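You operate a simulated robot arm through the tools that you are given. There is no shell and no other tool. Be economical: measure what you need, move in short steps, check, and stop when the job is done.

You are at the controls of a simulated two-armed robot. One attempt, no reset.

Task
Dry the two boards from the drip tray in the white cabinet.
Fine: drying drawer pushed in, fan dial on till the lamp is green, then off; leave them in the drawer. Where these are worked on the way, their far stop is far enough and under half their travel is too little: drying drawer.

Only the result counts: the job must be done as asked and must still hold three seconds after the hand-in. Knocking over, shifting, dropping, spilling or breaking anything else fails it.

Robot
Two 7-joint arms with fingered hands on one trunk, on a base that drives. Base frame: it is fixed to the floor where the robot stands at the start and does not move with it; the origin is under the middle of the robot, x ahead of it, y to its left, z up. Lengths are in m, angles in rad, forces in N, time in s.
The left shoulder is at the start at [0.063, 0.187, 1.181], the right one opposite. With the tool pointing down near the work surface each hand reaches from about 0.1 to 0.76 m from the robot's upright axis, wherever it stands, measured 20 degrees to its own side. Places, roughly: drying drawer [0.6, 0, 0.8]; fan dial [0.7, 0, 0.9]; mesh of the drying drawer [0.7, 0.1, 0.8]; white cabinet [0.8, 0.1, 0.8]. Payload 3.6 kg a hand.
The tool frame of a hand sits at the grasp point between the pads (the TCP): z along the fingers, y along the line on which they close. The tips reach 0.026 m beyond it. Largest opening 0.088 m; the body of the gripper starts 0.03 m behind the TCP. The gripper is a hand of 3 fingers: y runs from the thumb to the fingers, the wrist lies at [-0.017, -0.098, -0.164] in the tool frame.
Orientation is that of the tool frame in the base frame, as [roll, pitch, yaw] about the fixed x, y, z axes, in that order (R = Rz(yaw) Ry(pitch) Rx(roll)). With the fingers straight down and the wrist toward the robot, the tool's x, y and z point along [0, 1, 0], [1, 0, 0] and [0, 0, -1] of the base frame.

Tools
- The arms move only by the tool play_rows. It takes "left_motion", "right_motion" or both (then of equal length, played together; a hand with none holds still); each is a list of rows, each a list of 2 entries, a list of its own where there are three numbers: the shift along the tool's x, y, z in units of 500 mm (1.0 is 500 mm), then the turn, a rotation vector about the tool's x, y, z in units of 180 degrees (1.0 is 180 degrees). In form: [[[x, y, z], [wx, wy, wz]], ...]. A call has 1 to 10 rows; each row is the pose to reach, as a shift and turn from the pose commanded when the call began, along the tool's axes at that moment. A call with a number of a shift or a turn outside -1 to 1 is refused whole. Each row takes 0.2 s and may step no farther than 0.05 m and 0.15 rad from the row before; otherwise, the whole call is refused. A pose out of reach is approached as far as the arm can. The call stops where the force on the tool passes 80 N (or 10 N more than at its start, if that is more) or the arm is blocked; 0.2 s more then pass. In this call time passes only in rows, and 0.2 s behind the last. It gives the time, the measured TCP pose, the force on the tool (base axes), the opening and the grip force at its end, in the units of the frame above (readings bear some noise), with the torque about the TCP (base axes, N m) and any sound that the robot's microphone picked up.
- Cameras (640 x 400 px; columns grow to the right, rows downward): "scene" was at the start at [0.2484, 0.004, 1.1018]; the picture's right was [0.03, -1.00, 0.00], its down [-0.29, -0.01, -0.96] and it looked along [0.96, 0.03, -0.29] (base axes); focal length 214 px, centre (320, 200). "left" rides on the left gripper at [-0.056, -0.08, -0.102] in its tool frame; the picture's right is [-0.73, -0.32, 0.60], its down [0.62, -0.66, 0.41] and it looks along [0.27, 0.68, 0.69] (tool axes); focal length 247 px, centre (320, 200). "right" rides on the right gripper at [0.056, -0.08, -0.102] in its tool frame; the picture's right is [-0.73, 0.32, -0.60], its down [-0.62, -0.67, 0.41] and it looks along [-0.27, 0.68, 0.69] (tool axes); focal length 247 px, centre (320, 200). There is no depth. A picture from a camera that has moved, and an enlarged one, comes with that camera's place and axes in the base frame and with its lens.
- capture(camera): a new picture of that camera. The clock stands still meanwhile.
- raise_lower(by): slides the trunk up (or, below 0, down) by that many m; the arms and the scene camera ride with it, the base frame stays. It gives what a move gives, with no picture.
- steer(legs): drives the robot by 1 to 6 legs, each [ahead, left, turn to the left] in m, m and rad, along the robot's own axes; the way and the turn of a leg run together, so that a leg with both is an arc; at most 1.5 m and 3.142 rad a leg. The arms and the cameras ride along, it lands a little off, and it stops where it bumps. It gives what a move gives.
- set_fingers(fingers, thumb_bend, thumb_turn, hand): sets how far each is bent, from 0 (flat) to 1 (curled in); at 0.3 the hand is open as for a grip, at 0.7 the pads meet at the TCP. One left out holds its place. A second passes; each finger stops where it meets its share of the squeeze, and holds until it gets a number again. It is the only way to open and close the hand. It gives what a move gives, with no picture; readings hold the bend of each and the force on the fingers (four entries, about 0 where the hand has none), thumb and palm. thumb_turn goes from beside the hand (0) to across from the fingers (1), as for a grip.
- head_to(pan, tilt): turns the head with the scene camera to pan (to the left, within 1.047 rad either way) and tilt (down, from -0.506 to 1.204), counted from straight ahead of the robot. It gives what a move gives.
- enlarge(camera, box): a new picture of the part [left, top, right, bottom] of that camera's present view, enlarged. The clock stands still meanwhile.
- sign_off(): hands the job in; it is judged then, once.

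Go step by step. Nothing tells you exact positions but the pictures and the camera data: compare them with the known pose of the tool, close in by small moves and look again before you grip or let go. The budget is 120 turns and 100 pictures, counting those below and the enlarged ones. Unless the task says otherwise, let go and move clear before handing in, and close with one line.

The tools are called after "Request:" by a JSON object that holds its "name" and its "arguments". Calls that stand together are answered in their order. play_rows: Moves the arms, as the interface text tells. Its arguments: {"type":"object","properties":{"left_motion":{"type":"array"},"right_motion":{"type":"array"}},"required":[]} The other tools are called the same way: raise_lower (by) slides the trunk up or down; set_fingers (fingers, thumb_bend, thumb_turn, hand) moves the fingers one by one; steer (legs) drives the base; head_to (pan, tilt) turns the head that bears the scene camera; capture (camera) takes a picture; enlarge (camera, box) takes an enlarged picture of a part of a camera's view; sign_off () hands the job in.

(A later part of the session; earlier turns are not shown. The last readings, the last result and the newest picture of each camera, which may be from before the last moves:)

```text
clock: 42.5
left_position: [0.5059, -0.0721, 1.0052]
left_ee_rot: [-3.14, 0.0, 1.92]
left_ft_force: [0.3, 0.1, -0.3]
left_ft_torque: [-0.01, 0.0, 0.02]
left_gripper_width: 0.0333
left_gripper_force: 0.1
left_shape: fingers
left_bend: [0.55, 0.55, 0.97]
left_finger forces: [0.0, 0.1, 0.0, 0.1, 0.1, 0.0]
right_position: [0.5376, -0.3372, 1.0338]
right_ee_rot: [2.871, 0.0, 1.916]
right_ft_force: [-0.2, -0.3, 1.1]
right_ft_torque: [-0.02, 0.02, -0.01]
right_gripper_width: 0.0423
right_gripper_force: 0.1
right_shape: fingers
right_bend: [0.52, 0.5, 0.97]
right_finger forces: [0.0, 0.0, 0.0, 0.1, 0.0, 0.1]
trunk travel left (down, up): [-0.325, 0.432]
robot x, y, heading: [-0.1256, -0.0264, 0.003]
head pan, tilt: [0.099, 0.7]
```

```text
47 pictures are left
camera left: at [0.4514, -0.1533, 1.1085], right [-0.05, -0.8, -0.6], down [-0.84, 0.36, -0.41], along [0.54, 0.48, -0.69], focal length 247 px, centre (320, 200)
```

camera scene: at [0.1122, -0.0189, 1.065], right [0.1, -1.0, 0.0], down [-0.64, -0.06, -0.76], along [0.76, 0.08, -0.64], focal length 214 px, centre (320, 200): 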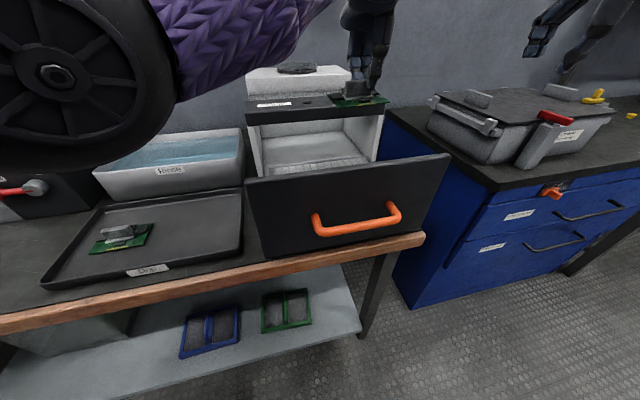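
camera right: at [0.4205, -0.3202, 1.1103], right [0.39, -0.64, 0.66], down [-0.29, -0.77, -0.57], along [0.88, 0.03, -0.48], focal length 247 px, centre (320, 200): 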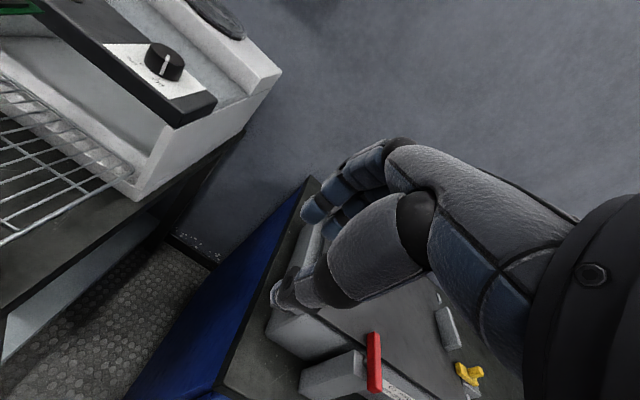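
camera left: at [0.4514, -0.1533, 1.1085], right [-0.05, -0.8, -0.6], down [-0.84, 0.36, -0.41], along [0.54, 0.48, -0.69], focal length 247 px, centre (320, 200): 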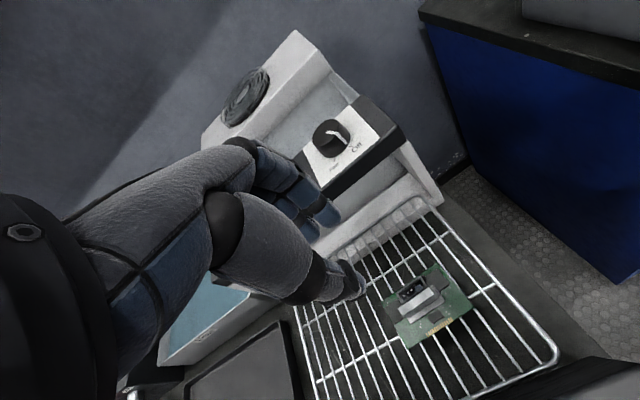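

Board one sits well on the mesh. Now I'll bring the left hand above the second board.

Request:
{"name": "play_rows", "arguments": {"left_motion": [[[0.0975, 0.0022, 0], [0, 0, 0]], [[0.195, 0.0044, 0], [0, 0, 0]], [[0.2925, 0.0066, 0], [0, 0, 0]], [[0.39, 0.0088, 0], [0, 0, 0]], [[0.4875, 0.011, 0], [0, 0, 0]], [[0.585, 0.013, 0], [0, 0, 0]], [[0.6825, 0.0154, 0], [0, 0, 0.001]], [[0.78, 0.0176, 0], [0, 0, 0.003]], [[0.8775, 0.02, 0], [0, 0, 0.005]], [[0.973, 0.022, 0], [0, 0, 0.006]]]}}

Request:
{"name": "play_rows", "arguments": {"left_motion": [[[0, 0, 0.075], [0, 0, 0]], [[0, 0, 0.15], [0, 0, 0]]]}}

Request:
{"name": "set_fingers", "arguments": {"hand": "left", "fingers": 0.3, "thumb_bend": 0.3}}

Request:
{"name": "head_to", "arguments": {"pan": 0.6, "tilt": 0.75}}

Request:
{"name": "enlarge", "arguments": {"camera": "left", "box": [280, 180, 500, 380]}}

Request:
{"name": "capture", "arguments": {"camera": "scene"}}

```text
clock: 44.6
left_position: [0.3505, 0.3905, 1.0064]
left_ee_rot: [-3.142, 0.001, 1.898]
left_ft_force: [0.0, 0.0, -0.2]
left_ft_torque: [0.01, 0.03, -0.03]
left_gripper_width: 0.0335
left_gripper_force: 0.0
left_shape: fingers
left_bend: [0.55, 0.55, 0.97]
left_finger forces: [0.1, 0.1, 0.1, 0.1, 0.0, 0.1]
right_position: [0.5355, -0.3378, 1.0341]
right_ee_rot: [2.87, 0.0, 1.919]
right_ft_force: [-0.4, 0.3, -0.2]
right_ft_torque: [-0.02, -0.02, -0.04]
right_gripper_width: 0.0424
right_gripper_force: 0.2
right_shape: fingers
right_bend: [0.52, 0.5, 0.97]
right_finger forces: [0.0, 0.0, 0.0, 0.0, 0.0, 0.1]
trunk travel left (down, up): [-0.325, 0.432]
robot x, y, heading: [-0.1252, -0.0267, 0.003]
head pan, tilt: [0.099, 0.7]
```

```text
clock: 45.2
left_position: [0.3482, 0.3891, 0.9299]
left_ee_rot: [-3.142, 0.001, 1.9]
left_ft_force: [-0.5, 0.4, -0.6]
left_ft_torque: [0.01, 0.01, 0.0]
left_gripper_width: 0.0334
left_gripper_force: 0.1
left_shape: fingers
left_bend: [0.55, 0.55, 0.97]
left_finger forces: [0.0, 0.0, 0.0, 0.0, 0.0, 0.0]
right_position: [0.5364, -0.3366, 1.0333]
right_ee_rot: [2.87, 0.0, 1.916]
right_ft_force: [0.3, -0.1, 0.8]
right_ft_torque: [0.02, -0.01, 0.03]
right_gripper_width: 0.0419
right_gripper_force: 0.1
right_shape: fingers
right_bend: [0.52, 0.5, 0.97]
right_finger forces: [0.0, 0.1, 0.0, 0.1, 0.0, 0.1]
trunk travel left (down, up): [-0.325, 0.432]
robot x, y, heading: [-0.1274, -0.0286, -0.006]
head pan, tilt: [0.099, 0.7]
```

```text
clock: 46.2
left_position: [0.3492, 0.3898, 0.9299]
left_ee_rot: [-3.139, -0.001, 1.901]
left_ft_force: [-0.1, 0.6, 0.2]
left_ft_torque: [-0.02, -0.04, -0.01]
left_gripper_width: 0.088
left_gripper_force: 0.0
left_shape: fingers
left_bend: [0.3, 0.3, 0.97]
left_finger forces: [0.0, 0.0, 0.0, 0.0, 0.0, 0.0]
right_position: [0.5358, -0.3365, 1.0336]
right_ee_rot: [2.87, -0.001, 1.915]
right_ft_force: [0.2, -0.9, 0.9]
right_ft_torque: [0.02, -0.01, -0.05]
right_gripper_width: 0.0423
right_gripper_force: 0.1
right_shape: fingers
right_bend: [0.52, 0.5, 0.97]
right_finger forces: [0.0, 0.0, 0.0, 0.0, 0.1, 0.1]
trunk travel left (down, up): [-0.325, 0.432]
robot x, y, heading: [-0.1305, -0.0286, 0.0]
head pan, tilt: [0.099, 0.7]
```

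```text
clock: 47.2
left_position: [0.3489, 0.3903, 0.93]
left_ee_rot: [-3.14, -0.002, 1.9]
left_ft_force: [0.2, 0.1, 0.2]
left_ft_torque: [0.03, -0.03, -0.02]
left_gripper_width: 0.0878
left_gripper_force: 0.1
left_shape: fingers
left_bend: [0.3, 0.3, 0.97]
left_finger forces: [0.0, 0.0, 0.0, 0.1, 0.1, 0.0]
right_position: [0.537, -0.3375, 1.0348]
right_ee_rot: [2.87, -0.001, 1.916]
right_ft_force: [0.1, -0.1, 0.5]
right_ft_torque: [0.02, 0.03, -0.01]
right_gripper_width: 0.0422
right_gripper_force: 0.0
right_shape: fingers
right_bend: [0.52, 0.5, 0.97]
right_finger forces: [0.1, 0.0, 0.0, 0.0, 0.0, 0.0]
trunk travel left (down, up): [-0.325, 0.432]
robot x, y, heading: [-0.1266, -0.0295, 0.001]
head pan, tilt: [0.6, 0.75]
```

```text
2.00 times, centred on (390, 280) of left
camera zoom: at [0.2918, 0.3094, 1.0325], right [-0.06, -0.8, -0.6], down [-0.83, 0.37, -0.41], along [0.55, 0.47, -0.69], focal length 494 px, centre (180, 40)
```

zoom: 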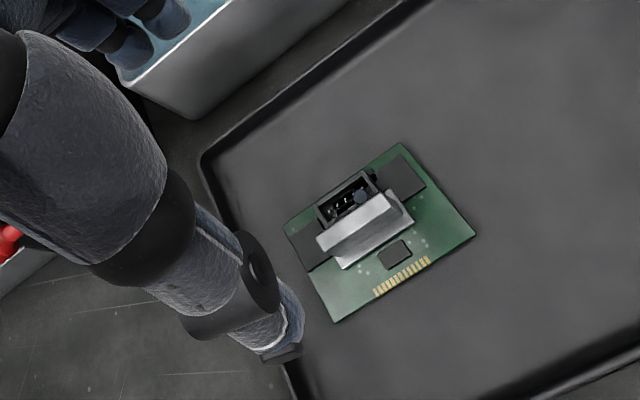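

```text
45 pictures are left
camera scene: at [0.0958, 0.0198, 1.0609], right [0.56, -0.83, 0.0], down [-0.56, -0.38, -0.73], along [0.6, 0.41, -0.68], focal length 214 px, centre (320, 200)
```

scene: 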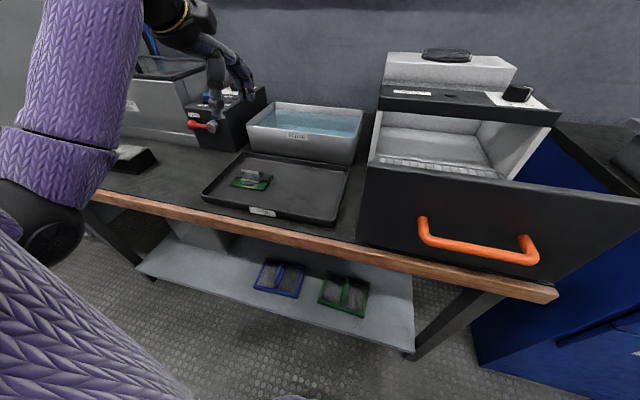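

The second fin is at [0.349,0.391] with the same angle. Descending and gripping as before.

Request:
{"name": "play_rows", "arguments": {"left_motion": [[[-0.003, 0, 0.08], [0, 0, 0]], [[-0.0065, 0, 0.16], [0, 0, 0]], [[-0.0065, 0, 0.24], [0, 0, 0]], [[-0.0065, 0, 0.29], [0, 0, 0]], [[-0.0065, 0, 0.313], [0, 0, 0]]]}}

Request:
{"name": "set_fingers", "arguments": {"hand": "left", "fingers": 0.58, "thumb_bend": 0.58}}

Request:
{"name": "enlarge", "arguments": {"camera": "left", "box": [220, 130, 440, 350]}}

```text
clock: 48.4
left_position: [0.3512, 0.3875, 0.772]
left_ee_rot: [-3.141, 0.001, 1.9]
left_ft_force: [0.3, 0.0, -0.2]
left_ft_torque: [-0.02, -0.03, 0.0]
left_gripper_width: 0.0883
left_gripper_force: 0.0
left_shape: fingers
left_bend: [0.3, 0.3, 0.97]
left_finger forces: [0.0, 0.0, 0.0, 0.0, 0.1, 0.0]
right_position: [0.5359, -0.3362, 1.0342]
right_ee_rot: [2.871, 0.0, 1.918]
right_ft_force: [0.6, -0.2, 0.2]
right_ft_torque: [-0.01, 0.0, 0.01]
right_gripper_width: 0.0423
right_gripper_force: 0.1
right_shape: fingers
right_bend: [0.52, 0.5, 0.97]
right_finger forces: [0.0, 0.0, 0.0, 0.0, 0.0, 0.1]
trunk travel left (down, up): [-0.325, 0.432]
robot x, y, heading: [-0.1258, -0.0281, 0.001]
head pan, tilt: [0.6, 0.75]
```

```text
clock: 49.4
left_position: [0.35, 0.3865, 0.7729]
left_ee_rot: [-3.139, 0.0, 1.9]
left_ft_force: [-0.8, 0.2, 0.9]
left_ft_torque: [-0.02, -0.01, 0.01]
left_gripper_width: 0.0303
left_gripper_force: 0.1
left_shape: fingers
left_bend: [0.57, 0.57, 0.97]
left_finger forces: [0.1, 0.0, 0.0, 0.1, 0.0, 0.0]
right_position: [0.5372, -0.3373, 1.0347]
right_ee_rot: [2.871, 0.0, 1.916]
right_ft_force: [0.2, 0.3, -0.5]
right_ft_torque: [-0.02, -0.02, 0.0]
right_gripper_width: 0.0421
right_gripper_force: 0.1
right_shape: fingers
right_bend: [0.52, 0.5, 0.97]
right_finger forces: [0.1, 0.1, 0.0, 0.0, 0.0, 0.1]
trunk travel left (down, up): [-0.325, 0.432]
robot x, y, heading: [-0.1269, -0.0276, -0.001]
head pan, tilt: [0.6, 0.75]
```

```text
1.82 times, centred on (330, 240) of left
camera zoom: at [0.2946, 0.3068, 0.8761], right [-0.06, -0.8, -0.6], down [-0.83, 0.37, -0.41], along [0.55, 0.47, -0.69], focal length 449 px, centre (302, 127)
```

zoom: 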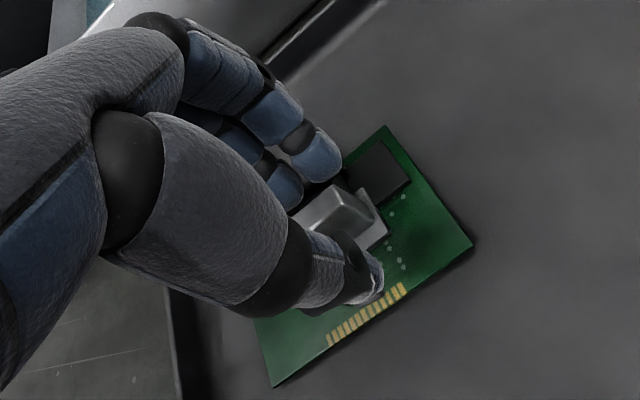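

Well aligned. I'll close and lift.

Request:
{"name": "set_fingers", "arguments": {"hand": "left", "fingers": 0.74, "thumb_bend": 0.74}}

Request:
{"name": "play_rows", "arguments": {"left_motion": [[[0, 0, -0.03], [0, 0, 0]], [[0, 0, -0.06], [0, 0, 0]]]}}

Request:
{"name": "enlarge", "arguments": {"camera": "left", "box": [220, 130, 440, 350]}}

```text
clock: 50.4
left_position: [0.3511, 0.387, 0.7746]
left_ee_rot: [-3.141, -0.001, 1.902]
left_ft_force: [-0.1, 0.4, 0.6]
left_ft_torque: [-0.01, 0.01, 0.01]
left_gripper_width: 0.0062
left_gripper_force: 9.0
left_shape: fingers
left_bend: [0.68, 0.67, 0.97]
left_finger forces: [6.4, 2.3, 0.0, 0.0, 8.8, 0.0]
right_position: [0.5364, -0.3375, 1.0336]
right_ee_rot: [2.87, -0.001, 1.915]
right_ft_force: [0.2, 0.1, 0.1]
right_ft_torque: [0.02, 0.02, 0.02]
right_gripper_width: 0.0422
right_gripper_force: 0.2
right_shape: fingers
right_bend: [0.52, 0.5, 0.97]
right_finger forces: [0.1, 0.1, 0.0, 0.1, 0.0, 0.1]
trunk travel left (down, up): [-0.325, 0.432]
robot x, y, heading: [-0.1288, -0.0246, -0.001]
head pan, tilt: [0.6, 0.75]
```

```text
clock: 51.0
left_position: [0.3517, 0.3878, 0.8058]
left_ee_rot: [-3.139, 0.0, 1.9]
left_ft_force: [0.0, 0.0, -0.1]
left_ft_torque: [0.01, -0.02, 0.04]
left_gripper_width: 0.0063
left_gripper_force: 8.3
left_shape: fingers
left_bend: [0.72, 0.67, 0.97]
left_finger forces: [6.4, 2.1, 0.1, 0.1, 8.6, 0.0]
right_position: [0.5369, -0.3369, 1.0345]
right_ee_rot: [2.87, 0.001, 1.916]
right_ft_force: [0.4, 0.1, -0.8]
right_ft_torque: [-0.01, -0.02, 0.0]
right_gripper_width: 0.0422
right_gripper_force: 0.0
right_shape: fingers
right_bend: [0.52, 0.5, 0.97]
right_finger forces: [0.0, 0.1, 0.1, 0.0, 0.0, 0.0]
trunk travel left (down, up): [-0.325, 0.432]
robot x, y, heading: [-0.1276, -0.0298, -0.001]
head pan, tilt: [0.6, 0.75]
```

```text
1.82 times, centred on (330, 240) of left
camera zoom: at [0.2948, 0.3076, 0.9072], right [-0.06, -0.8, -0.6], down [-0.83, 0.37, -0.41], along [0.55, 0.47, -0.69], focal length 449 px, centre (302, 127)
```

zoom: 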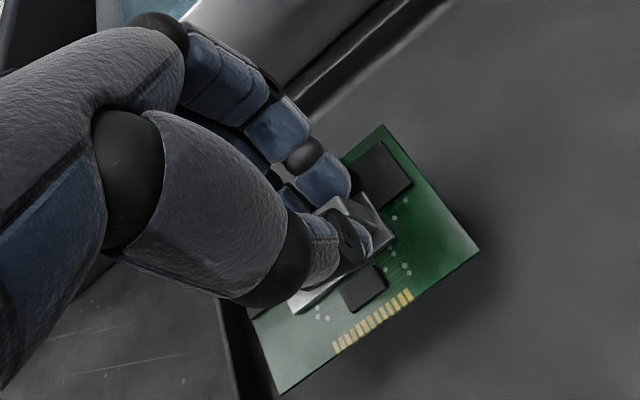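

Board two is lifted. I'll raise it and carry it to the left half of the mesh.

Request:
{"name": "play_rows", "arguments": {"left_motion": [[[0, 0, -0.08], [0, 0, 0]], [[0, 0, -0.16], [0, 0, 0]], [[0, 0, -0.24], [0, 0, 0]], [[0, 0, -0.32], [0, 0, 0]], [[0, 0, -0.4], [0, 0, 0]]]}}

Request:
{"name": "play_rows", "arguments": {"left_motion": [[[-0.093, -0.001, 0], [0, 0, -0.001]], [[-0.186, -0.002, 0], [0, 0, -0.002]], [[-0.279, -0.003, 0], [0, 0, -0.003]], [[-0.372, -0.005, 0], [0, 0, -0.003]], [[-0.465, -0.006, 0], [0, 0, -0.004]], [[-0.558, -0.007, 0], [0, 0, -0.005]], [[-0.651, -0.008, 0], [0, 0, -0.006]], [[-0.743, -0.009, 0], [0, 0, -0.006]]]}}

Request:
{"name": "capture", "arguments": {"camera": "left"}}

```text
clock: 52.2
left_position: [0.3506, 0.3861, 1.0017]
left_ee_rot: [-3.14, -0.001, 1.899]
left_ft_force: [0.9, -0.3, -0.6]
left_ft_torque: [-0.03, 0.02, 0.0]
left_gripper_width: 0.0061
left_gripper_force: 8.4
left_shape: fingers
left_bend: [0.72, 0.67, 0.97]
left_finger forces: [6.5, 2.2, 0.1, 0.0, 8.5, 0.1]
right_position: [0.5356, -0.3361, 1.0345]
right_ee_rot: [2.871, 0.0, 1.918]
right_ft_force: [1.2, -0.7, -0.1]
right_ft_torque: [-0.01, 0.02, 0.01]
right_gripper_width: 0.0422
right_gripper_force: 0.0
right_shape: fingers
right_bend: [0.52, 0.5, 0.97]
right_finger forces: [0.0, 0.0, 0.1, 0.0, 0.0, 0.0]
trunk travel left (down, up): [-0.325, 0.432]
robot x, y, heading: [-0.1302, -0.0262, 0.002]
head pan, tilt: [0.6, 0.75]
```

```text
clock: 54.0
left_position: [0.4724, 0.0319, 1.0039]
left_ee_rot: [3.141, -0.001, 1.919]
left_ft_force: [-0.5, -0.4, -0.8]
left_ft_torque: [0.0, 0.02, 0.04]
left_gripper_width: 0.0059
left_gripper_force: 9.0
left_shape: fingers
left_bend: [0.72, 0.67, 0.97]
left_finger forces: [6.4, 2.0, 0.1, 0.0, 8.4, 0.0]
right_position: [0.5353, -0.338, 1.0333]
right_ee_rot: [2.872, 0.0, 1.917]
right_ft_force: [0.7, 0.1, -0.4]
right_ft_torque: [0.04, -0.04, -0.02]
right_gripper_width: 0.0424
right_gripper_force: 0.1
right_shape: fingers
right_bend: [0.52, 0.5, 0.97]
right_finger forces: [0.0, 0.0, 0.0, 0.0, 0.0, 0.0]
trunk travel left (down, up): [-0.325, 0.432]
robot x, y, heading: [-0.1238, -0.0252, -0.004]
head pan, tilt: [0.6, 0.75]
```

```text
42 pictures are left
camera left: at [0.4161, -0.0495, 1.1063], right [-0.05, -0.8, -0.6], down [-0.84, 0.36, -0.41], along [0.54, 0.48, -0.69], focal length 247 px, centre (320, 200)
```

left: 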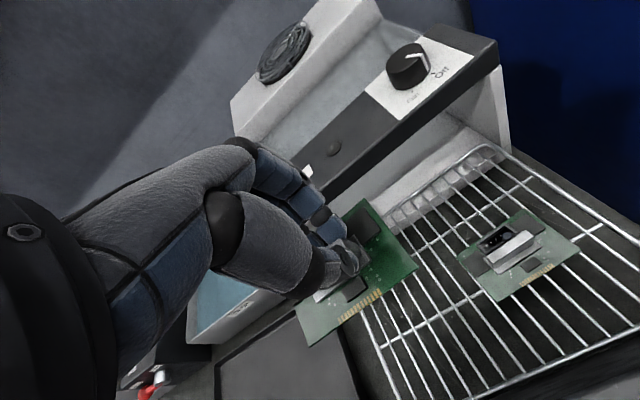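

Placed over the left half, clear of board one. I'll lower to near contact.

Request:
{"name": "play_rows", "arguments": {"left_motion": [[[0.006, 0, 0.08], [0, 0, 0]], [[0.006, 0, 0.16], [0, 0, 0]], [[0.006, 0, 0.24], [0, 0, 0]], [[0.006, 0, 0.31], [0, 0, 0]], [[0.006, 0, 0.342], [0, 0, 0]]]}}

Request:
{"name": "capture", "arguments": {"camera": "left"}}

```text
clock: 55.2
left_position: [0.4773, 0.0454, 0.8397]
left_ee_rot: [3.117, -0.003, 1.931]
left_ft_force: [0.0, 0.2, -0.2]
left_ft_torque: [-0.01, 0.03, 0.02]
left_gripper_width: 0.0061
left_gripper_force: 9.1
left_shape: fingers
left_bend: [0.72, 0.67, 0.97]
left_finger forces: [6.4, 2.0, 0.0, 0.1, 8.4, 0.0]
right_position: [0.5366, -0.3363, 1.0338]
right_ee_rot: [2.87, 0.0, 1.919]
right_ft_force: [1.1, -0.2, -0.7]
right_ft_torque: [-0.04, 0.03, 0.01]
right_gripper_width: 0.0425
right_gripper_force: 0.1
right_shape: fingers
right_bend: [0.52, 0.5, 0.97]
right_finger forces: [0.0, 0.0, 0.0, 0.0, 0.0, 0.0]
trunk travel left (down, up): [-0.325, 0.432]
robot x, y, heading: [-0.1263, -0.0302, 0.001]
head pan, tilt: [0.6, 0.75]
```

```text
41 pictures are left
camera left: at [0.421, -0.0377, 0.9394], right [-0.03, -0.79, -0.61], down [-0.83, 0.35, -0.43], along [0.55, 0.5, -0.67], focal length 247 px, centre (320, 200)
```

left: 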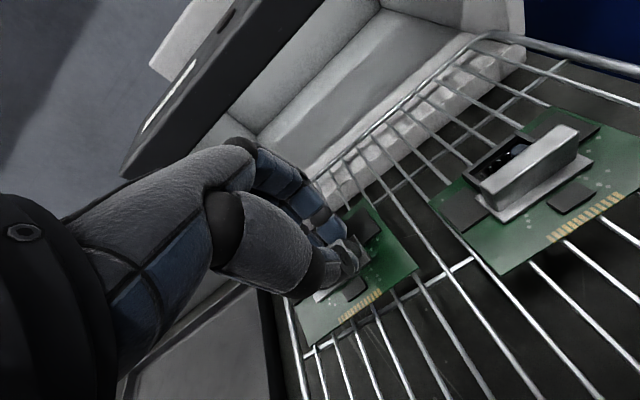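

The arm is near a joint limit and drifted about 1 cm, but the position is still fine on the mesh. Lowering in small steps.

Request:
{"name": "play_rows", "arguments": {"left_motion": [[[0, 0, 0.014], [0, 0, 0]]]}}

Request:
{"name": "play_rows", "arguments": {"left_motion": [[[0, 0, 0.01], [0, 0, 0]]]}}

```text
clock: 55.6
left_position: [0.4782, 0.0477, 0.8316]
left_ee_rot: [3.118, -0.008, 1.932]
left_ft_force: [0.0, 0.7, -1.0]
left_ft_torque: [0.0, -0.02, 0.02]
left_gripper_width: 0.0059
left_gripper_force: 8.2
left_shape: fingers
left_bend: [0.72, 0.67, 0.97]
left_finger forces: [6.5, 2.0, 0.0, 0.1, 8.4, 0.0]
right_position: [0.5362, -0.3369, 1.0333]
right_ee_rot: [2.87, 0.001, 1.917]
right_ft_force: [-0.1, -0.3, 0.2]
right_ft_torque: [0.0, 0.01, 0.01]
right_gripper_width: 0.0425
right_gripper_force: 0.1
right_shape: fingers
right_bend: [0.52, 0.5, 0.97]
right_finger forces: [0.0, 0.0, 0.0, 0.1, 0.1, 0.1]
trunk travel left (down, up): [-0.325, 0.432]
robot x, y, heading: [-0.1291, -0.0293, -0.003]
head pan, tilt: [0.6, 0.75]
```

```text
clock: 56.0
left_position: [0.4787, 0.0505, 0.8273]
left_ee_rot: [3.113, -0.014, 1.935]
left_ft_force: [0.0, -0.1, 0.5]
left_ft_torque: [-0.01, -0.01, -0.03]
left_gripper_width: 0.006
left_gripper_force: 8.2
left_shape: fingers
left_bend: [0.72, 0.67, 0.97]
left_finger forces: [6.4, 2.0, 0.1, 0.0, 8.3, 0.0]
right_position: [0.5366, -0.3367, 1.0336]
right_ee_rot: [2.871, 0.0, 1.915]
right_ft_force: [0.8, 1.0, -0.5]
right_ft_torque: [-0.01, -0.04, 0.02]
right_gripper_width: 0.0423
right_gripper_force: 0.0
right_shape: fingers
right_bend: [0.52, 0.5, 0.97]
right_finger forces: [0.0, 0.0, 0.0, 0.1, 0.0, 0.0]
trunk travel left (down, up): [-0.325, 0.432]
robot x, y, heading: [-0.1281, -0.0258, -0.001]
head pan, tilt: [0.6, 0.75]
```

Request:
{"name": "play_rows", "arguments": {"left_motion": [[[0, 0, 0.009], [0, 0, 0]]]}}

Request:
{"name": "capture", "arguments": {"camera": "left"}}

```text
clock: 56.4
left_position: [0.4798, 0.0543, 0.823]
left_ee_rot: [3.11, -0.015, 1.937]
left_ft_force: [1.2, 0.6, 2.4]
left_ft_torque: [-0.04, 0.04, 0.03]
left_gripper_width: 0.0055
left_gripper_force: 9.4
left_shape: fingers
left_bend: [0.72, 0.68, 0.97]
left_finger forces: [7.5, 2.1, 0.0, 0.0, 9.0, 0.0]
right_position: [0.5365, -0.337, 1.0342]
right_ee_rot: [2.871, 0.0, 1.917]
right_ft_force: [-0.6, 0.8, -0.5]
right_ft_torque: [0.02, 0.0, -0.01]
right_gripper_width: 0.0421
right_gripper_force: 0.1
right_shape: fingers
right_bend: [0.52, 0.5, 0.97]
right_finger forces: [0.0, 0.0, 0.0, 0.0, 0.1, 0.0]
trunk travel left (down, up): [-0.325, 0.432]
robot x, y, heading: [-0.1288, -0.0268, -0.004]
head pan, tilt: [0.6, 0.75]
```

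```text
40 pictures are left
camera left: at [0.4225, -0.0312, 0.9219], right [-0.02, -0.78, -0.62], down [-0.83, 0.36, -0.42], along [0.55, 0.51, -0.66], focal length 247 px, centre (320, 200)
```

left: 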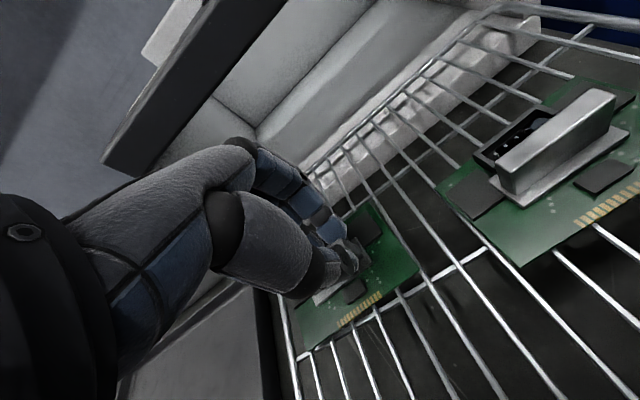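

Contact, but the drift pushed the board close to the left rim. I'll lift it, back the base a little for better arm posture and set it down more centrally.

Request:
{"name": "play_rows", "arguments": {"left_motion": [[[0, 0, -0.08], [0, 0, 0]], [[0, 0, -0.16], [0, 0, 0]], [[0, 0, -0.24], [0, 0, 0]], [[0, 0, -0.32], [0, 0, 0]], [[0, 0, -0.36], [0, 0, 0]]]}}

Request:
{"name": "steer", "arguments": {"legs": [[-0.06, 0, 0]]}}

```text
clock: 57.6
left_position: [0.4675, 0.0368, 0.9974]
left_ee_rot: [-3.137, 0.001, 1.921]
left_ft_force: [0.4, 0.7, -0.5]
left_ft_torque: [0.0, 0.0, -0.05]
left_gripper_width: 0.0057
left_gripper_force: 7.7
left_shape: fingers
left_bend: [0.72, 0.68, 0.97]
left_finger forces: [6.4, 2.0, 0.0, 0.0, 8.3, 0.0]
right_position: [0.5365, -0.3372, 1.0339]
right_ee_rot: [2.872, 0.002, 1.916]
right_ft_force: [-0.1, -0.4, 0.4]
right_ft_torque: [-0.02, 0.01, 0.0]
right_gripper_width: 0.0422
right_gripper_force: 0.1
right_shape: fingers
right_bend: [0.52, 0.5, 0.97]
right_finger forces: [0.1, 0.0, 0.1, 0.0, 0.0, 0.0]
trunk travel left (down, up): [-0.325, 0.432]
robot x, y, heading: [-0.127, -0.025, -0.003]
head pan, tilt: [0.6, 0.75]
```

```text
clock: 58.5
left_position: [0.4062, 0.0365, 0.9982]
left_ee_rot: [3.139, 0.001, 1.92]
left_ft_force: [0.2, 0.4, -0.3]
left_ft_torque: [0.04, -0.02, 0.02]
left_gripper_width: 0.0057
left_gripper_force: 8.3
left_shape: fingers
left_bend: [0.72, 0.68, 0.97]
left_finger forces: [6.4, 1.9, 0.1, 0.0, 8.4, 0.0]
right_position: [0.4759, -0.3358, 1.0345]
right_ee_rot: [2.869, 0.002, 1.918]
right_ft_force: [0.3, -0.1, 0.2]
right_ft_torque: [0.01, -0.02, 0.02]
right_gripper_width: 0.0422
right_gripper_force: 0.0
right_shape: fingers
right_bend: [0.52, 0.5, 0.97]
right_finger forces: [0.1, 0.1, 0.1, 0.0, 0.0, 0.0]
trunk travel left (down, up): [-0.325, 0.432]
robot x, y, heading: [-0.1885, -0.0272, -0.0]
head pan, tilt: [0.6, 0.75]
```

The commanded pose was right, so the arm was lightly blocked or sagging, likely against the drawer front. I'll set down about 1 cm deeper, with the arm more extended.

Request:
{"name": "play_rows", "arguments": {"left_motion": [[[-0.026, 0.072, 0], [0, 0, 0]], [[-0.052, 0.143, 0], [0, 0, 0]], [[-0.052, 0.143, 0.08], [0, 0, 0]], [[-0.052, 0.143, 0.16], [0, 0, 0]], [[-0.052, 0.143, 0.24], [0, 0, 0]], [[-0.052, 0.143, 0.3], [0, 0, 0]]]}}

Request:
{"name": "head_to", "arguments": {"pan": 0.2, "tilt": 0.6}}

Request:
{"name": "capture", "arguments": {"camera": "scene"}}

Request:
{"name": "capture", "arguments": {"camera": "left"}}

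```text
clock: 60.0
left_position: [0.4844, 0.0374, 0.8463]
left_ee_rot: [3.141, 0.001, 1.918]
left_ft_force: [-0.1, -0.5, -0.6]
left_ft_torque: [-0.03, 0.01, 0.01]
left_gripper_width: 0.0059
left_gripper_force: 8.2
left_shape: fingers
left_bend: [0.72, 0.68, 0.97]
left_finger forces: [6.3, 1.9, 0.0, 0.0, 8.3, 0.1]
right_position: [0.4769, -0.3358, 1.0341]
right_ee_rot: [2.872, -0.001, 1.918]
right_ft_force: [0.3, 0.1, 0.1]
right_ft_torque: [0.0, 0.01, -0.02]
right_gripper_width: 0.0424
right_gripper_force: 0.1
right_shape: fingers
right_bend: [0.52, 0.5, 0.97]
right_finger forces: [0.1, 0.0, 0.1, 0.0, 0.1, 0.0]
trunk travel left (down, up): [-0.325, 0.432]
robot x, y, heading: [-0.1891, -0.0257, -0.0]
head pan, tilt: [0.6, 0.75]
```

```text
clock: 60.8
left_position: [0.4833, 0.0377, 0.8474]
left_ee_rot: [3.141, 0.0, 1.92]
left_ft_force: [-0.5, -0.4, -0.9]
left_ft_torque: [0.01, 0.01, 0.01]
left_gripper_width: 0.0058
left_gripper_force: 8.4
left_shape: fingers
left_bend: [0.72, 0.68, 0.97]
left_finger forces: [6.3, 1.9, 0.0, 0.1, 8.3, 0.0]
right_position: [0.4757, -0.3371, 1.0339]
right_ee_rot: [2.871, 0.001, 1.918]
right_ft_force: [0.2, -0.7, 0.0]
right_ft_torque: [-0.03, -0.04, 0.01]
right_gripper_width: 0.0423
right_gripper_force: 0.0
right_shape: fingers
right_bend: [0.52, 0.5, 0.97]
right_finger forces: [0.1, 0.0, 0.0, 0.1, 0.0, 0.0]
trunk travel left (down, up): [-0.325, 0.432]
robot x, y, heading: [-0.189, -0.0283, 0.002]
head pan, tilt: [0.201, 0.6]
```

```text
39 pictures are left
camera scene: at [0.0538, -0.0091, 1.0737], right [0.2, -0.98, 0.0], down [-0.55, -0.11, -0.82], along [0.81, 0.16, -0.57], focal length 214 px, centre (320, 200)
```

scene: 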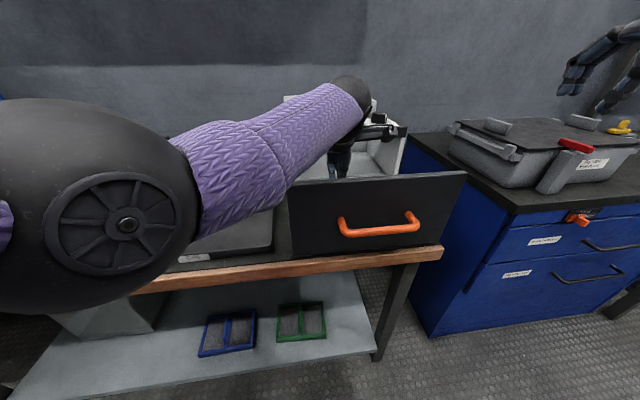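

```text
38 pictures are left
camera left: at [0.4285, -0.0442, 0.9502], right [-0.05, -0.8, -0.6], down [-0.84, 0.36, -0.41], along [0.54, 0.48, -0.69], focal length 247 px, centre (320, 200)
```

left: 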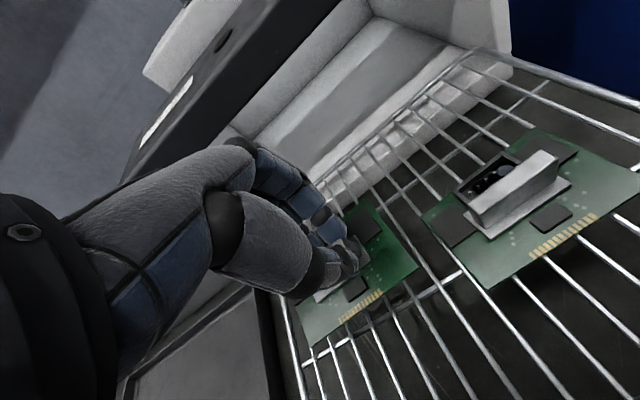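

No drift now. Lowering to contact.

Request:
{"name": "play_rows", "arguments": {"left_motion": [[[0, 0, 0.02], [0, 0, 0]], [[0, 0, 0.04], [0, 0, 0]]]}}

Request:
{"name": "play_rows", "arguments": {"left_motion": [[[0, 0, 0.009], [0, 0, 0]]]}}

```text
clock: 61.4
left_position: [0.4832, 0.0369, 0.8264]
left_ee_rot: [-3.14, 0.001, 1.919]
left_ft_force: [-0.2, -0.1, -0.2]
left_ft_torque: [-0.01, 0.04, 0.0]
left_gripper_width: 0.0055
left_gripper_force: 8.3
left_shape: fingers
left_bend: [0.72, 0.68, 0.97]
left_finger forces: [6.5, 1.9, 0.0, 0.1, 8.4, 0.1]
right_position: [0.4776, -0.3371, 1.0351]
right_ee_rot: [2.872, 0.0, 1.918]
right_ft_force: [0.4, 0.4, 0.7]
right_ft_torque: [-0.01, 0.01, 0.01]
right_gripper_width: 0.0424
right_gripper_force: 0.2
right_shape: fingers
right_bend: [0.52, 0.5, 0.97]
right_finger forces: [0.1, 0.0, 0.0, 0.0, 0.0, 0.0]
trunk travel left (down, up): [-0.325, 0.432]
robot x, y, heading: [-0.1856, -0.0247, 0.004]
head pan, tilt: [0.201, 0.6]
```

```text
clock: 61.8
left_position: [0.4836, 0.0375, 0.8221]
left_ee_rot: [3.14, 0.002, 1.92]
left_ft_force: [-0.1, 0.1, 1.4]
left_ft_torque: [0.05, 0.01, 0.0]
left_gripper_width: 0.0059
left_gripper_force: 8.9
left_shape: fingers
left_bend: [0.72, 0.68, 0.97]
left_finger forces: [6.4, 2.1, 0.0, 0.1, 8.3, 0.1]
right_position: [0.476, -0.3372, 1.034]
right_ee_rot: [2.871, 0.0, 1.918]
right_ft_force: [0.3, 0.0, 0.4]
right_ft_torque: [0.03, -0.01, 0.01]
right_gripper_width: 0.0425
right_gripper_force: 0.1
right_shape: fingers
right_bend: [0.52, 0.5, 0.97]
right_finger forces: [0.1, 0.1, 0.0, 0.0, 0.1, 0.0]
trunk travel left (down, up): [-0.325, 0.432]
robot x, y, heading: [-0.1845, -0.0293, -0.001]
head pan, tilt: [0.201, 0.6]
```

Touching. One more millimetre, release, lift straight up and retreat to the left.

Request:
{"name": "play_rows", "arguments": {"left_motion": [[[0, 0, 0.003], [0, 0, 0]]]}}

Request:
{"name": "set_fingers", "arguments": {"hand": "left", "fingers": 0.55, "thumb_bend": 0.55}}

Request:
{"name": "play_rows", "arguments": {"left_motion": [[[0, 0, -0.04], [0, 0, 0]], [[0, 0, -0.1], [0, 0, 0]], [[0, 0, -0.19], [0, 0, 0]], [[0, 0, -0.28], [0, 0, 0]], [[0, 0, -0.37], [0, 0, 0]]]}}

Request:
{"name": "capture", "arguments": {"camera": "left"}}

```text
clock: 62.2
left_position: [0.4838, 0.0366, 0.8221]
left_ee_rot: [-3.141, 0.003, 1.92]
left_ft_force: [0.4, 1.6, 3.7]
left_ft_torque: [0.01, 0.04, -0.02]
left_gripper_width: 0.0056
left_gripper_force: 8.7
left_shape: fingers
left_bend: [0.72, 0.68, 0.97]
left_finger forces: [6.8, 2.6, 0.1, 0.0, 8.6, 0.0]
right_position: [0.4762, -0.3371, 1.0341]
right_ee_rot: [2.87, 0.0, 1.916]
right_ft_force: [0.1, 0.8, 0.3]
right_ft_torque: [-0.01, 0.01, 0.01]
right_gripper_width: 0.0424
right_gripper_force: 0.1
right_shape: fingers
right_bend: [0.52, 0.5, 0.97]
right_finger forces: [0.1, 0.0, 0.1, 0.0, 0.0, 0.0]
trunk travel left (down, up): [-0.325, 0.432]
robot x, y, heading: [-0.1885, -0.0297, 0.003]
head pan, tilt: [0.201, 0.6]
```

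```text
clock: 63.2
left_position: [0.4825, 0.0363, 0.8206]
left_ee_rot: [3.141, -0.001, 1.921]
left_ft_force: [-0.1, 0.5, -0.7]
left_ft_torque: [0.02, -0.01, -0.02]
left_gripper_width: 0.0334
left_gripper_force: 0.0
left_shape: fingers
left_bend: [0.55, 0.55, 0.97]
left_finger forces: [0.1, 0.0, 0.0, 0.0, 0.1, 0.0]
right_position: [0.4757, -0.3363, 1.0337]
right_ee_rot: [2.871, 0.0, 1.919]
right_ft_force: [0.3, -1.1, -0.4]
right_ft_torque: [-0.02, 0.01, 0.02]
right_gripper_width: 0.0422
right_gripper_force: 0.0
right_shape: fingers
right_bend: [0.52, 0.5, 0.97]
right_finger forces: [0.0, 0.1, 0.0, 0.0, 0.1, 0.1]
trunk travel left (down, up): [-0.325, 0.432]
robot x, y, heading: [-0.1878, -0.0241, -0.002]
head pan, tilt: [0.201, 0.6]
```

```text
clock: 64.4
left_position: [0.4846, 0.0346, 1.0047]
left_ee_rot: [-3.138, 0.002, 1.92]
left_ft_force: [-0.9, 0.2, -0.8]
left_ft_torque: [-0.02, 0.01, 0.0]
left_gripper_width: 0.0335
left_gripper_force: 0.0
left_shape: fingers
left_bend: [0.55, 0.55, 0.97]
left_finger forces: [0.0, 0.1, 0.0, 0.0, 0.0, 0.0]
right_position: [0.4752, -0.3371, 1.0344]
right_ee_rot: [2.871, 0.0, 1.919]
right_ft_force: [-0.1, -0.4, 0.1]
right_ft_torque: [-0.02, 0.0, 0.02]
right_gripper_width: 0.0425
right_gripper_force: 0.2
right_shape: fingers
right_bend: [0.52, 0.5, 0.97]
right_finger forces: [0.0, 0.0, 0.1, 0.0, 0.0, 0.0]
trunk travel left (down, up): [-0.325, 0.432]
robot x, y, heading: [-0.1879, -0.0291, 0.001]
head pan, tilt: [0.201, 0.6]
```

```text
37 pictures are left
camera left: at [0.4288, -0.0462, 1.1073], right [-0.05, -0.8, -0.6], down [-0.84, 0.36, -0.41], along [0.54, 0.48, -0.69], focal length 247 px, centre (320, 200)
```

left: 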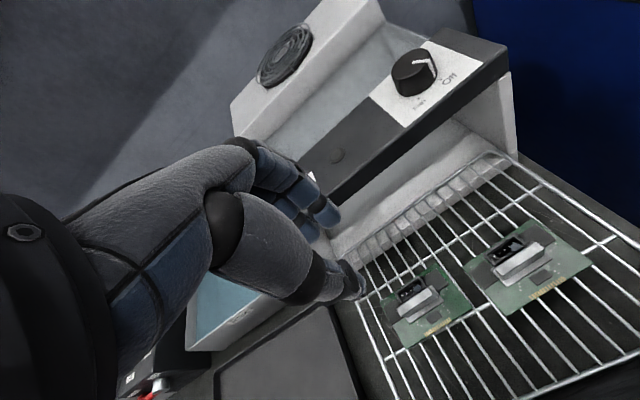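

Both boards are on the mesh. Now I'll retract the left hand, back the base off, and bring the right hand over the handle again.

Request:
{"name": "play_rows", "arguments": {"left_motion": [[[0.08, 0, -0.02], [0, 0, 0]], [[0.16, 0, -0.04], [0, 0, 0]], [[0.24, 0, -0.06], [0, 0, 0]], [[0.32, 0, -0.08], [0, 0, 0]], [[0.4, 0, -0.1], [0, 0, 0]]]}}

Request:
{"name": "steer", "arguments": {"legs": [[-0.06, 0, 0]]}}

Request:
{"name": "play_rows", "arguments": {"right_motion": [[[0.074, -0.004, 0.01], [0, 0, 0]], [[0.148, -0.007, 0.03], [0, 0, 0]], [[0.222, -0.011, 0.06], [0, 0, 0]], [[0.296, -0.014, 0.09], [0, 0, 0]], [[0.37, -0.018, 0.12], [0, 0, 0]], [[0.444, -0.021, 0.15], [0, 0, 0]], [[0.518, -0.025, 0.18], [0, 0, 0]], [[0.59, -0.028, 0.215], [0, 0, 0]]]}}

Request:
{"name": "head_to", "arguments": {"pan": 0.0, "tilt": 0.6}}

Request:
{"name": "capture", "arguments": {"camera": "right"}}

Request:
{"name": "capture", "arguments": {"camera": "scene"}}

```text
clock: 65.6
left_position: [0.414, 0.2245, 1.0534]
left_ee_rot: [-3.14, 0.001, 1.92]
left_ft_force: [0.7, -0.1, -0.5]
left_ft_torque: [0.03, 0.0, 0.0]
left_gripper_width: 0.0335
left_gripper_force: 0.0
left_shape: fingers
left_bend: [0.55, 0.55, 0.97]
left_finger forces: [0.0, 0.0, 0.0, 0.0, 0.0, 0.0]
right_position: [0.475, -0.3361, 1.0334]
right_ee_rot: [2.87, 0.002, 1.918]
right_ft_force: [-0.9, 0.8, 0.6]
right_ft_torque: [0.01, 0.01, 0.03]
right_gripper_width: 0.0421
right_gripper_force: 0.0
right_shape: fingers
right_bend: [0.52, 0.5, 0.97]
right_finger forces: [0.1, 0.0, 0.0, 0.0, 0.1, 0.0]
trunk travel left (down, up): [-0.325, 0.432]
robot x, y, heading: [-0.1846, -0.0307, -0.0]
head pan, tilt: [0.201, 0.6]
```

```text
clock: 66.6
left_position: [0.3546, 0.2244, 1.0546]
left_ee_rot: [3.138, 0.002, 1.919]
left_ft_force: [-0.5, 0.0, 0.4]
left_ft_torque: [0.0, -0.03, 0.01]
left_gripper_width: 0.0335
left_gripper_force: 0.0
left_shape: fingers
left_bend: [0.55, 0.55, 0.97]
left_finger forces: [0.0, 0.0, 0.0, 0.1, 0.0, 0.1]
right_position: [0.4157, -0.3365, 1.034]
right_ee_rot: [2.869, 0.001, 1.917]
right_ft_force: [0.2, 0.5, 0.5]
right_ft_torque: [-0.01, 0.04, 0.0]
right_gripper_width: 0.0426
right_gripper_force: 0.0
right_shape: fingers
right_bend: [0.52, 0.5, 0.97]
right_finger forces: [0.0, 0.1, 0.0, 0.0, 0.0, 0.1]
trunk travel left (down, up): [-0.325, 0.432]
robot x, y, heading: [-0.2514, -0.0259, 0.003]
head pan, tilt: [0.201, 0.6]
```

```text
clock: 68.4
left_position: [0.3567, 0.2254, 1.0551]
left_ee_rot: [-3.141, -0.001, 1.92]
left_ft_force: [-0.1, -0.2, 0.0]
left_ft_torque: [0.0, 0.0, 0.01]
left_gripper_width: 0.0334
left_gripper_force: 0.0
left_shape: fingers
left_bend: [0.55, 0.55, 0.97]
left_finger forces: [0.0, 0.1, 0.0, 0.0, 0.0, 0.1]
right_position: [0.3297, -0.0545, 0.9257]
right_ee_rot: [2.87, 0.0, 1.917]
right_ft_force: [-0.3, 0.4, 1.0]
right_ft_torque: [0.03, 0.0, 0.02]
right_gripper_width: 0.0422
right_gripper_force: 0.0
right_shape: fingers
right_bend: [0.52, 0.5, 0.97]
right_finger forces: [0.0, 0.1, 0.0, 0.0, 0.0, 0.0]
trunk travel left (down, up): [-0.325, 0.432]
robot x, y, heading: [-0.2452, -0.0269, 0.0]
head pan, tilt: [0.201, 0.6]
```

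```text
clock: 69.1
left_position: [0.3561, 0.2247, 1.054]
left_ee_rot: [-3.141, -0.001, 1.919]
left_ft_force: [0.9, -0.2, 0.2]
left_ft_torque: [-0.03, 0.01, -0.01]
left_gripper_width: 0.0335
left_gripper_force: 0.0
left_shape: fingers
left_bend: [0.55, 0.55, 0.97]
left_finger forces: [0.0, 0.1, 0.0, 0.0, 0.1, 0.0]
right_position: [0.33, -0.0532, 0.926]
right_ee_rot: [2.87, 0.0, 1.919]
right_ft_force: [0.5, 0.9, -0.6]
right_ft_torque: [0.02, -0.02, 0.01]
right_gripper_width: 0.0421
right_gripper_force: 0.1
right_shape: fingers
right_bend: [0.52, 0.5, 0.97]
right_finger forces: [0.0, 0.0, 0.0, 0.1, 0.0, 0.0]
trunk travel left (down, up): [-0.325, 0.432]
robot x, y, heading: [-0.249, -0.0245, -0.002]
head pan, tilt: [0.0, 0.6]
```

```text
36 pictures are left
camera right: at [0.2134, -0.037, 1.0022], right [0.39, -0.64, 0.66], down [-0.29, -0.77, -0.57], along [0.88, 0.03, -0.48], focal length 247 px, centre (320, 200)
```

right: 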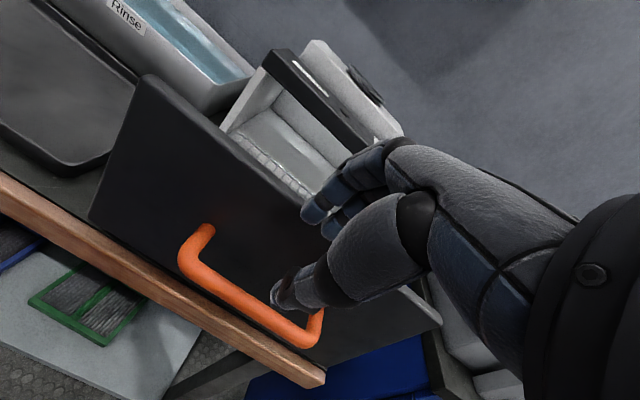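

```text
35 pictures are left
camera scene: at [-0.0039, -0.0264, 1.0737], right [0.0, -1.0, 0.0], down [-0.57, 0.0, -0.82], along [0.82, 0.0, -0.57], focal length 214 px, centre (320, 200)
```

scene: 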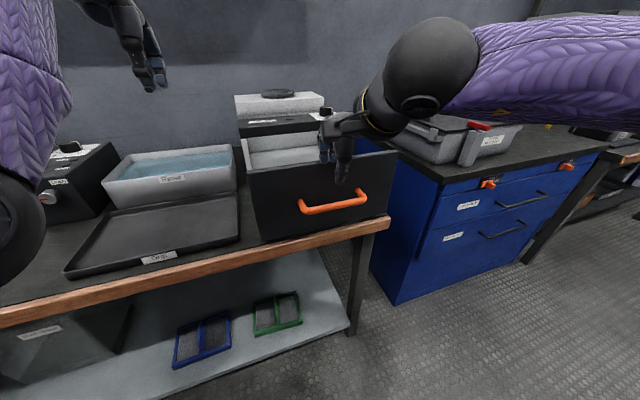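

The hand is above the bar exactly where I let go of it. Descending and gripping.

Request:
{"name": "play_rows", "arguments": {"right_motion": [[[0, -0.016, 0.056], [0, 0, 0]], [[0, -0.031, 0.112], [0, 0, 0]], [[0, -0.046, 0.166], [0, 0, 0]]]}}

Request:
{"name": "set_fingers", "arguments": {"hand": "right", "fingers": 0.74, "thumb_bend": 0.74}}

```text
clock: 69.9
left_position: [0.356, 0.2277, 1.0524]
left_ee_rot: [-3.139, 0.001, 1.922]
left_ft_force: [-0.3, 0.9, -0.1]
left_ft_torque: [-0.02, 0.0, -0.03]
left_gripper_width: 0.0335
left_gripper_force: 0.0
left_shape: fingers
left_bend: [0.55, 0.55, 0.97]
left_finger forces: [0.0, 0.0, 0.0, 0.0, 0.0, 0.0]
right_position: [0.3316, -0.05, 0.845]
right_ee_rot: [2.864, -0.004, 1.921]
right_ft_force: [-0.4, 1.9, 6.4]
right_ft_torque: [0.07, -0.3, 0.05]
right_gripper_width: 0.0444
right_gripper_force: 4.1
right_shape: fingers
right_bend: [0.5, 0.5, 0.97]
right_finger forces: [3.6, 3.8, 0.1, 0.1, 0.1, 0.1]
trunk travel left (down, up): [-0.325, 0.432]
robot x, y, heading: [-0.247, -0.0269, 0.006]
head pan, tilt: [0.0, 0.6]
```

```text
clock: 70.9
left_position: [0.3544, 0.2254, 1.055]
left_ee_rot: [3.141, 0.003, 1.921]
left_ft_force: [-0.4, 0.3, -0.8]
left_ft_torque: [0.0, 0.0, 0.0]
left_gripper_width: 0.0332
left_gripper_force: 0.0
left_shape: fingers
left_bend: [0.55, 0.55, 0.97]
left_finger forces: [0.1, 0.0, 0.0, 0.0, 0.0, 0.0]
right_position: [0.3293, -0.0523, 0.8456]
right_ee_rot: [2.863, 0.0, 1.918]
right_ft_force: [-2.3, 10.2, 25.4]
right_ft_torque: [0.28, -0.1, 0.16]
right_gripper_width: 0.0021
right_gripper_force: 17.0
right_shape: fingers
right_bend: [0.73, 0.71, 0.97]
right_finger forces: [11.5, 10.5, 0.0, 0.1, 12.4, 0.1]
trunk travel left (down, up): [-0.325, 0.432]
robot x, y, heading: [-0.2477, -0.027, -0.002]
head pan, tilt: [0.0, 0.6]
```

The fingers met the bar's top on the way down. I'll look before doing anything else.

Request:
{"name": "enlarge", "arguments": {"camera": "scene", "box": [240, 90, 420, 250]}}

Request:
{"name": "capture", "arguments": {"camera": "right"}}

```text
2.50 times, centred on (330, 170) of scene
camera zoom: at [-0.0061, -0.0255, 1.0744], right [0.0, -1.0, 0.0], down [-0.56, 0.0, -0.83], along [0.83, 0.0, -0.56], focal length 536 px, centre (295, 275)
```

zoom: 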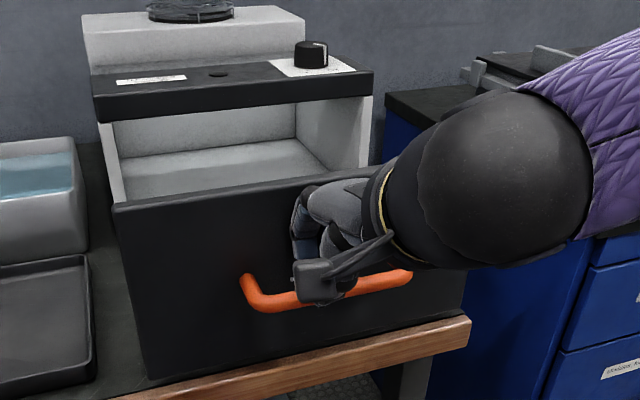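

```text
33 pictures are left
camera right: at [0.2132, -0.0349, 0.9209], right [0.38, -0.64, 0.66], down [-0.28, -0.76, -0.58], along [0.88, 0.04, -0.48], focal length 247 px, centre (320, 200)
```

right: 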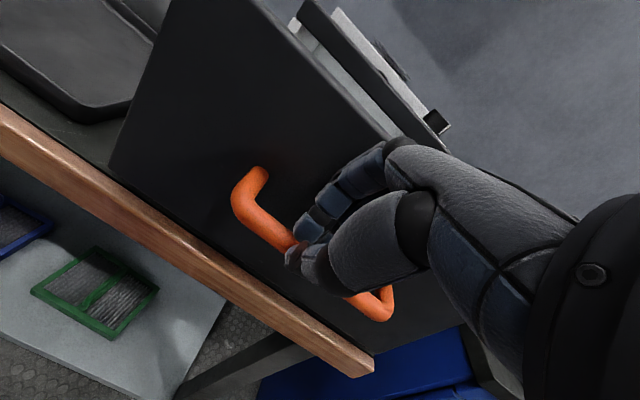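

The hand closed on top of the bar without grasping it. I'll lift, back the base off a bit, lower the closed fist in front of the bar, and push the drawer with it.

Request:
{"name": "play_rows", "arguments": {"right_motion": [[[0, 0.013, -0.048], [0, 0, 0]], [[0, 0.027, -0.096], [0, 0, 0]]]}}

Request:
{"name": "steer", "arguments": {"legs": [[-0.07, -0.025, 0]]}}

Request:
{"name": "play_rows", "arguments": {"right_motion": [[[0, -0.015, 0.055], [0, 0, 0]], [[0, -0.03, 0.11], [0, 0, 0]]]}}

Request:
{"name": "enlarge", "arguments": {"camera": "scene", "box": [240, 90, 420, 250]}}

Request:
{"name": "capture", "arguments": {"camera": "right"}}

```text
clock: 71.5
left_position: [0.3562, 0.2234, 1.0544]
left_ee_rot: [-3.141, 0.0, 1.92]
left_ft_force: [-0.3, -0.4, 0.9]
left_ft_torque: [0.0, 0.02, -0.01]
left_gripper_width: 0.0335
left_gripper_force: 0.0
left_shape: fingers
left_bend: [0.55, 0.55, 0.97]
left_finger forces: [0.0, 0.1, 0.0, 0.0, 0.0, 0.0]
right_position: [0.3301, -0.0558, 0.888]
right_ee_rot: [2.875, 0.002, 1.916]
right_ft_force: [0.4, 0.3, -0.6]
right_ft_torque: [0.0, 0.03, 0.0]
right_gripper_width: 0.0
right_gripper_force: 0.1
right_shape: fingers
right_bend: [0.73, 0.72, 0.97]
right_finger forces: [0.0, 0.1, 0.0, 0.0, 0.1, 0.1]
trunk travel left (down, up): [-0.325, 0.432]
robot x, y, heading: [-0.2457, -0.0247, 0.002]
head pan, tilt: [0.0, 0.6]
```

```text
clock: 72.5
left_position: [0.2854, 0.1969, 1.0554]
left_ee_rot: [3.14, 0.0, 1.92]
left_ft_force: [-0.5, -0.4, 0.6]
left_ft_torque: [-0.02, 0.01, 0.01]
left_gripper_width: 0.0334
left_gripper_force: 0.0
left_shape: fingers
left_bend: [0.55, 0.55, 0.97]
left_finger forces: [0.0, 0.0, 0.1, 0.1, 0.0, 0.0]
right_position: [0.259, -0.0808, 0.8911]
right_ee_rot: [2.868, 0.0, 1.918]
right_ft_force: [-0.3, -0.5, -0.6]
right_ft_torque: [-0.01, 0.01, 0.01]
right_gripper_width: 0.0002
right_gripper_force: 0.1
right_shape: fingers
right_bend: [0.73, 0.72, 0.97]
right_finger forces: [0.0, 0.0, 0.0, 0.0, 0.0, 0.1]
trunk travel left (down, up): [-0.325, 0.432]
robot x, y, heading: [-0.3179, -0.0503, -0.0]
head pan, tilt: [0.0, 0.6]
```

```text
clock: 73.2
left_position: [0.2852, 0.1982, 1.0526]
left_ee_rot: [-3.14, 0.001, 1.921]
left_ft_force: [-0.1, 0.2, -1.0]
left_ft_torque: [0.02, 0.01, 0.01]
left_gripper_width: 0.0335
left_gripper_force: 0.1
left_shape: fingers
left_bend: [0.55, 0.55, 0.97]
left_finger forces: [0.0, 0.0, 0.0, 0.0, 0.1, 0.0]
right_position: [0.2597, -0.0787, 0.8404]
right_ee_rot: [2.872, 0.0, 1.917]
right_ft_force: [-0.1, -0.7, 0.2]
right_ft_torque: [-0.02, 0.0, -0.02]
right_gripper_width: 0.0001
right_gripper_force: 0.0
right_shape: fingers
right_bend: [0.73, 0.72, 0.97]
right_finger forces: [0.1, 0.0, 0.0, 0.0, 0.0, 0.0]
right hand out of reach, approached as far as the arm can: row 2
trunk travel left (down, up): [-0.325, 0.432]
robot x, y, heading: [-0.319, -0.05, 0.002]
head pan, tilt: [0.0, 0.6]
```

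```text
2.50 times, centred on (330, 170) of scene
camera zoom: at [-0.0744, -0.0513, 1.0737], right [0.0, -1.0, 0.0], down [-0.57, 0.0, -0.82], along [0.82, 0.0, -0.57], focal length 536 px, centre (295, 275)
```

zoom: 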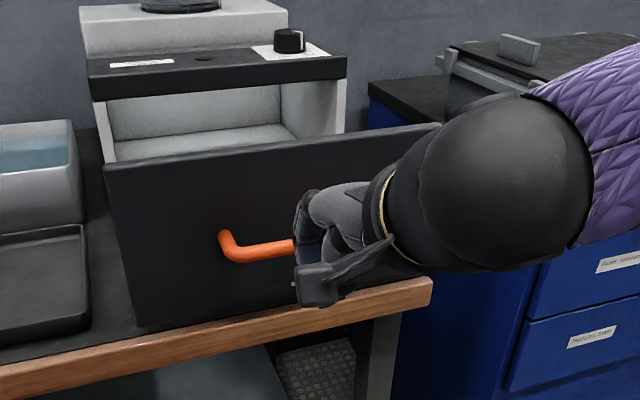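

```text
31 pictures are left
camera right: at [0.1436, -0.0616, 0.9175], right [0.39, -0.64, 0.66], down [-0.29, -0.77, -0.57], along [0.88, 0.03, -0.48], focal length 247 px, centre (320, 200)
```

right: 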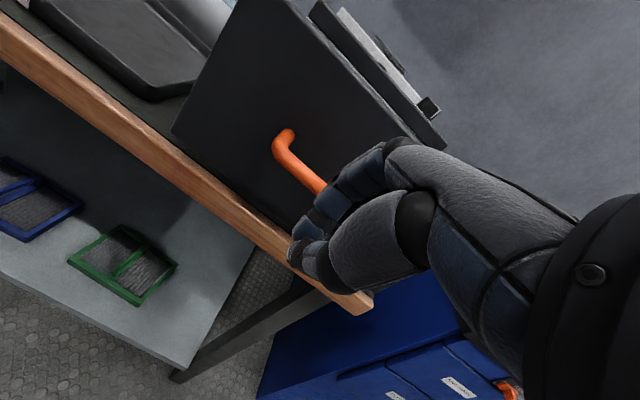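

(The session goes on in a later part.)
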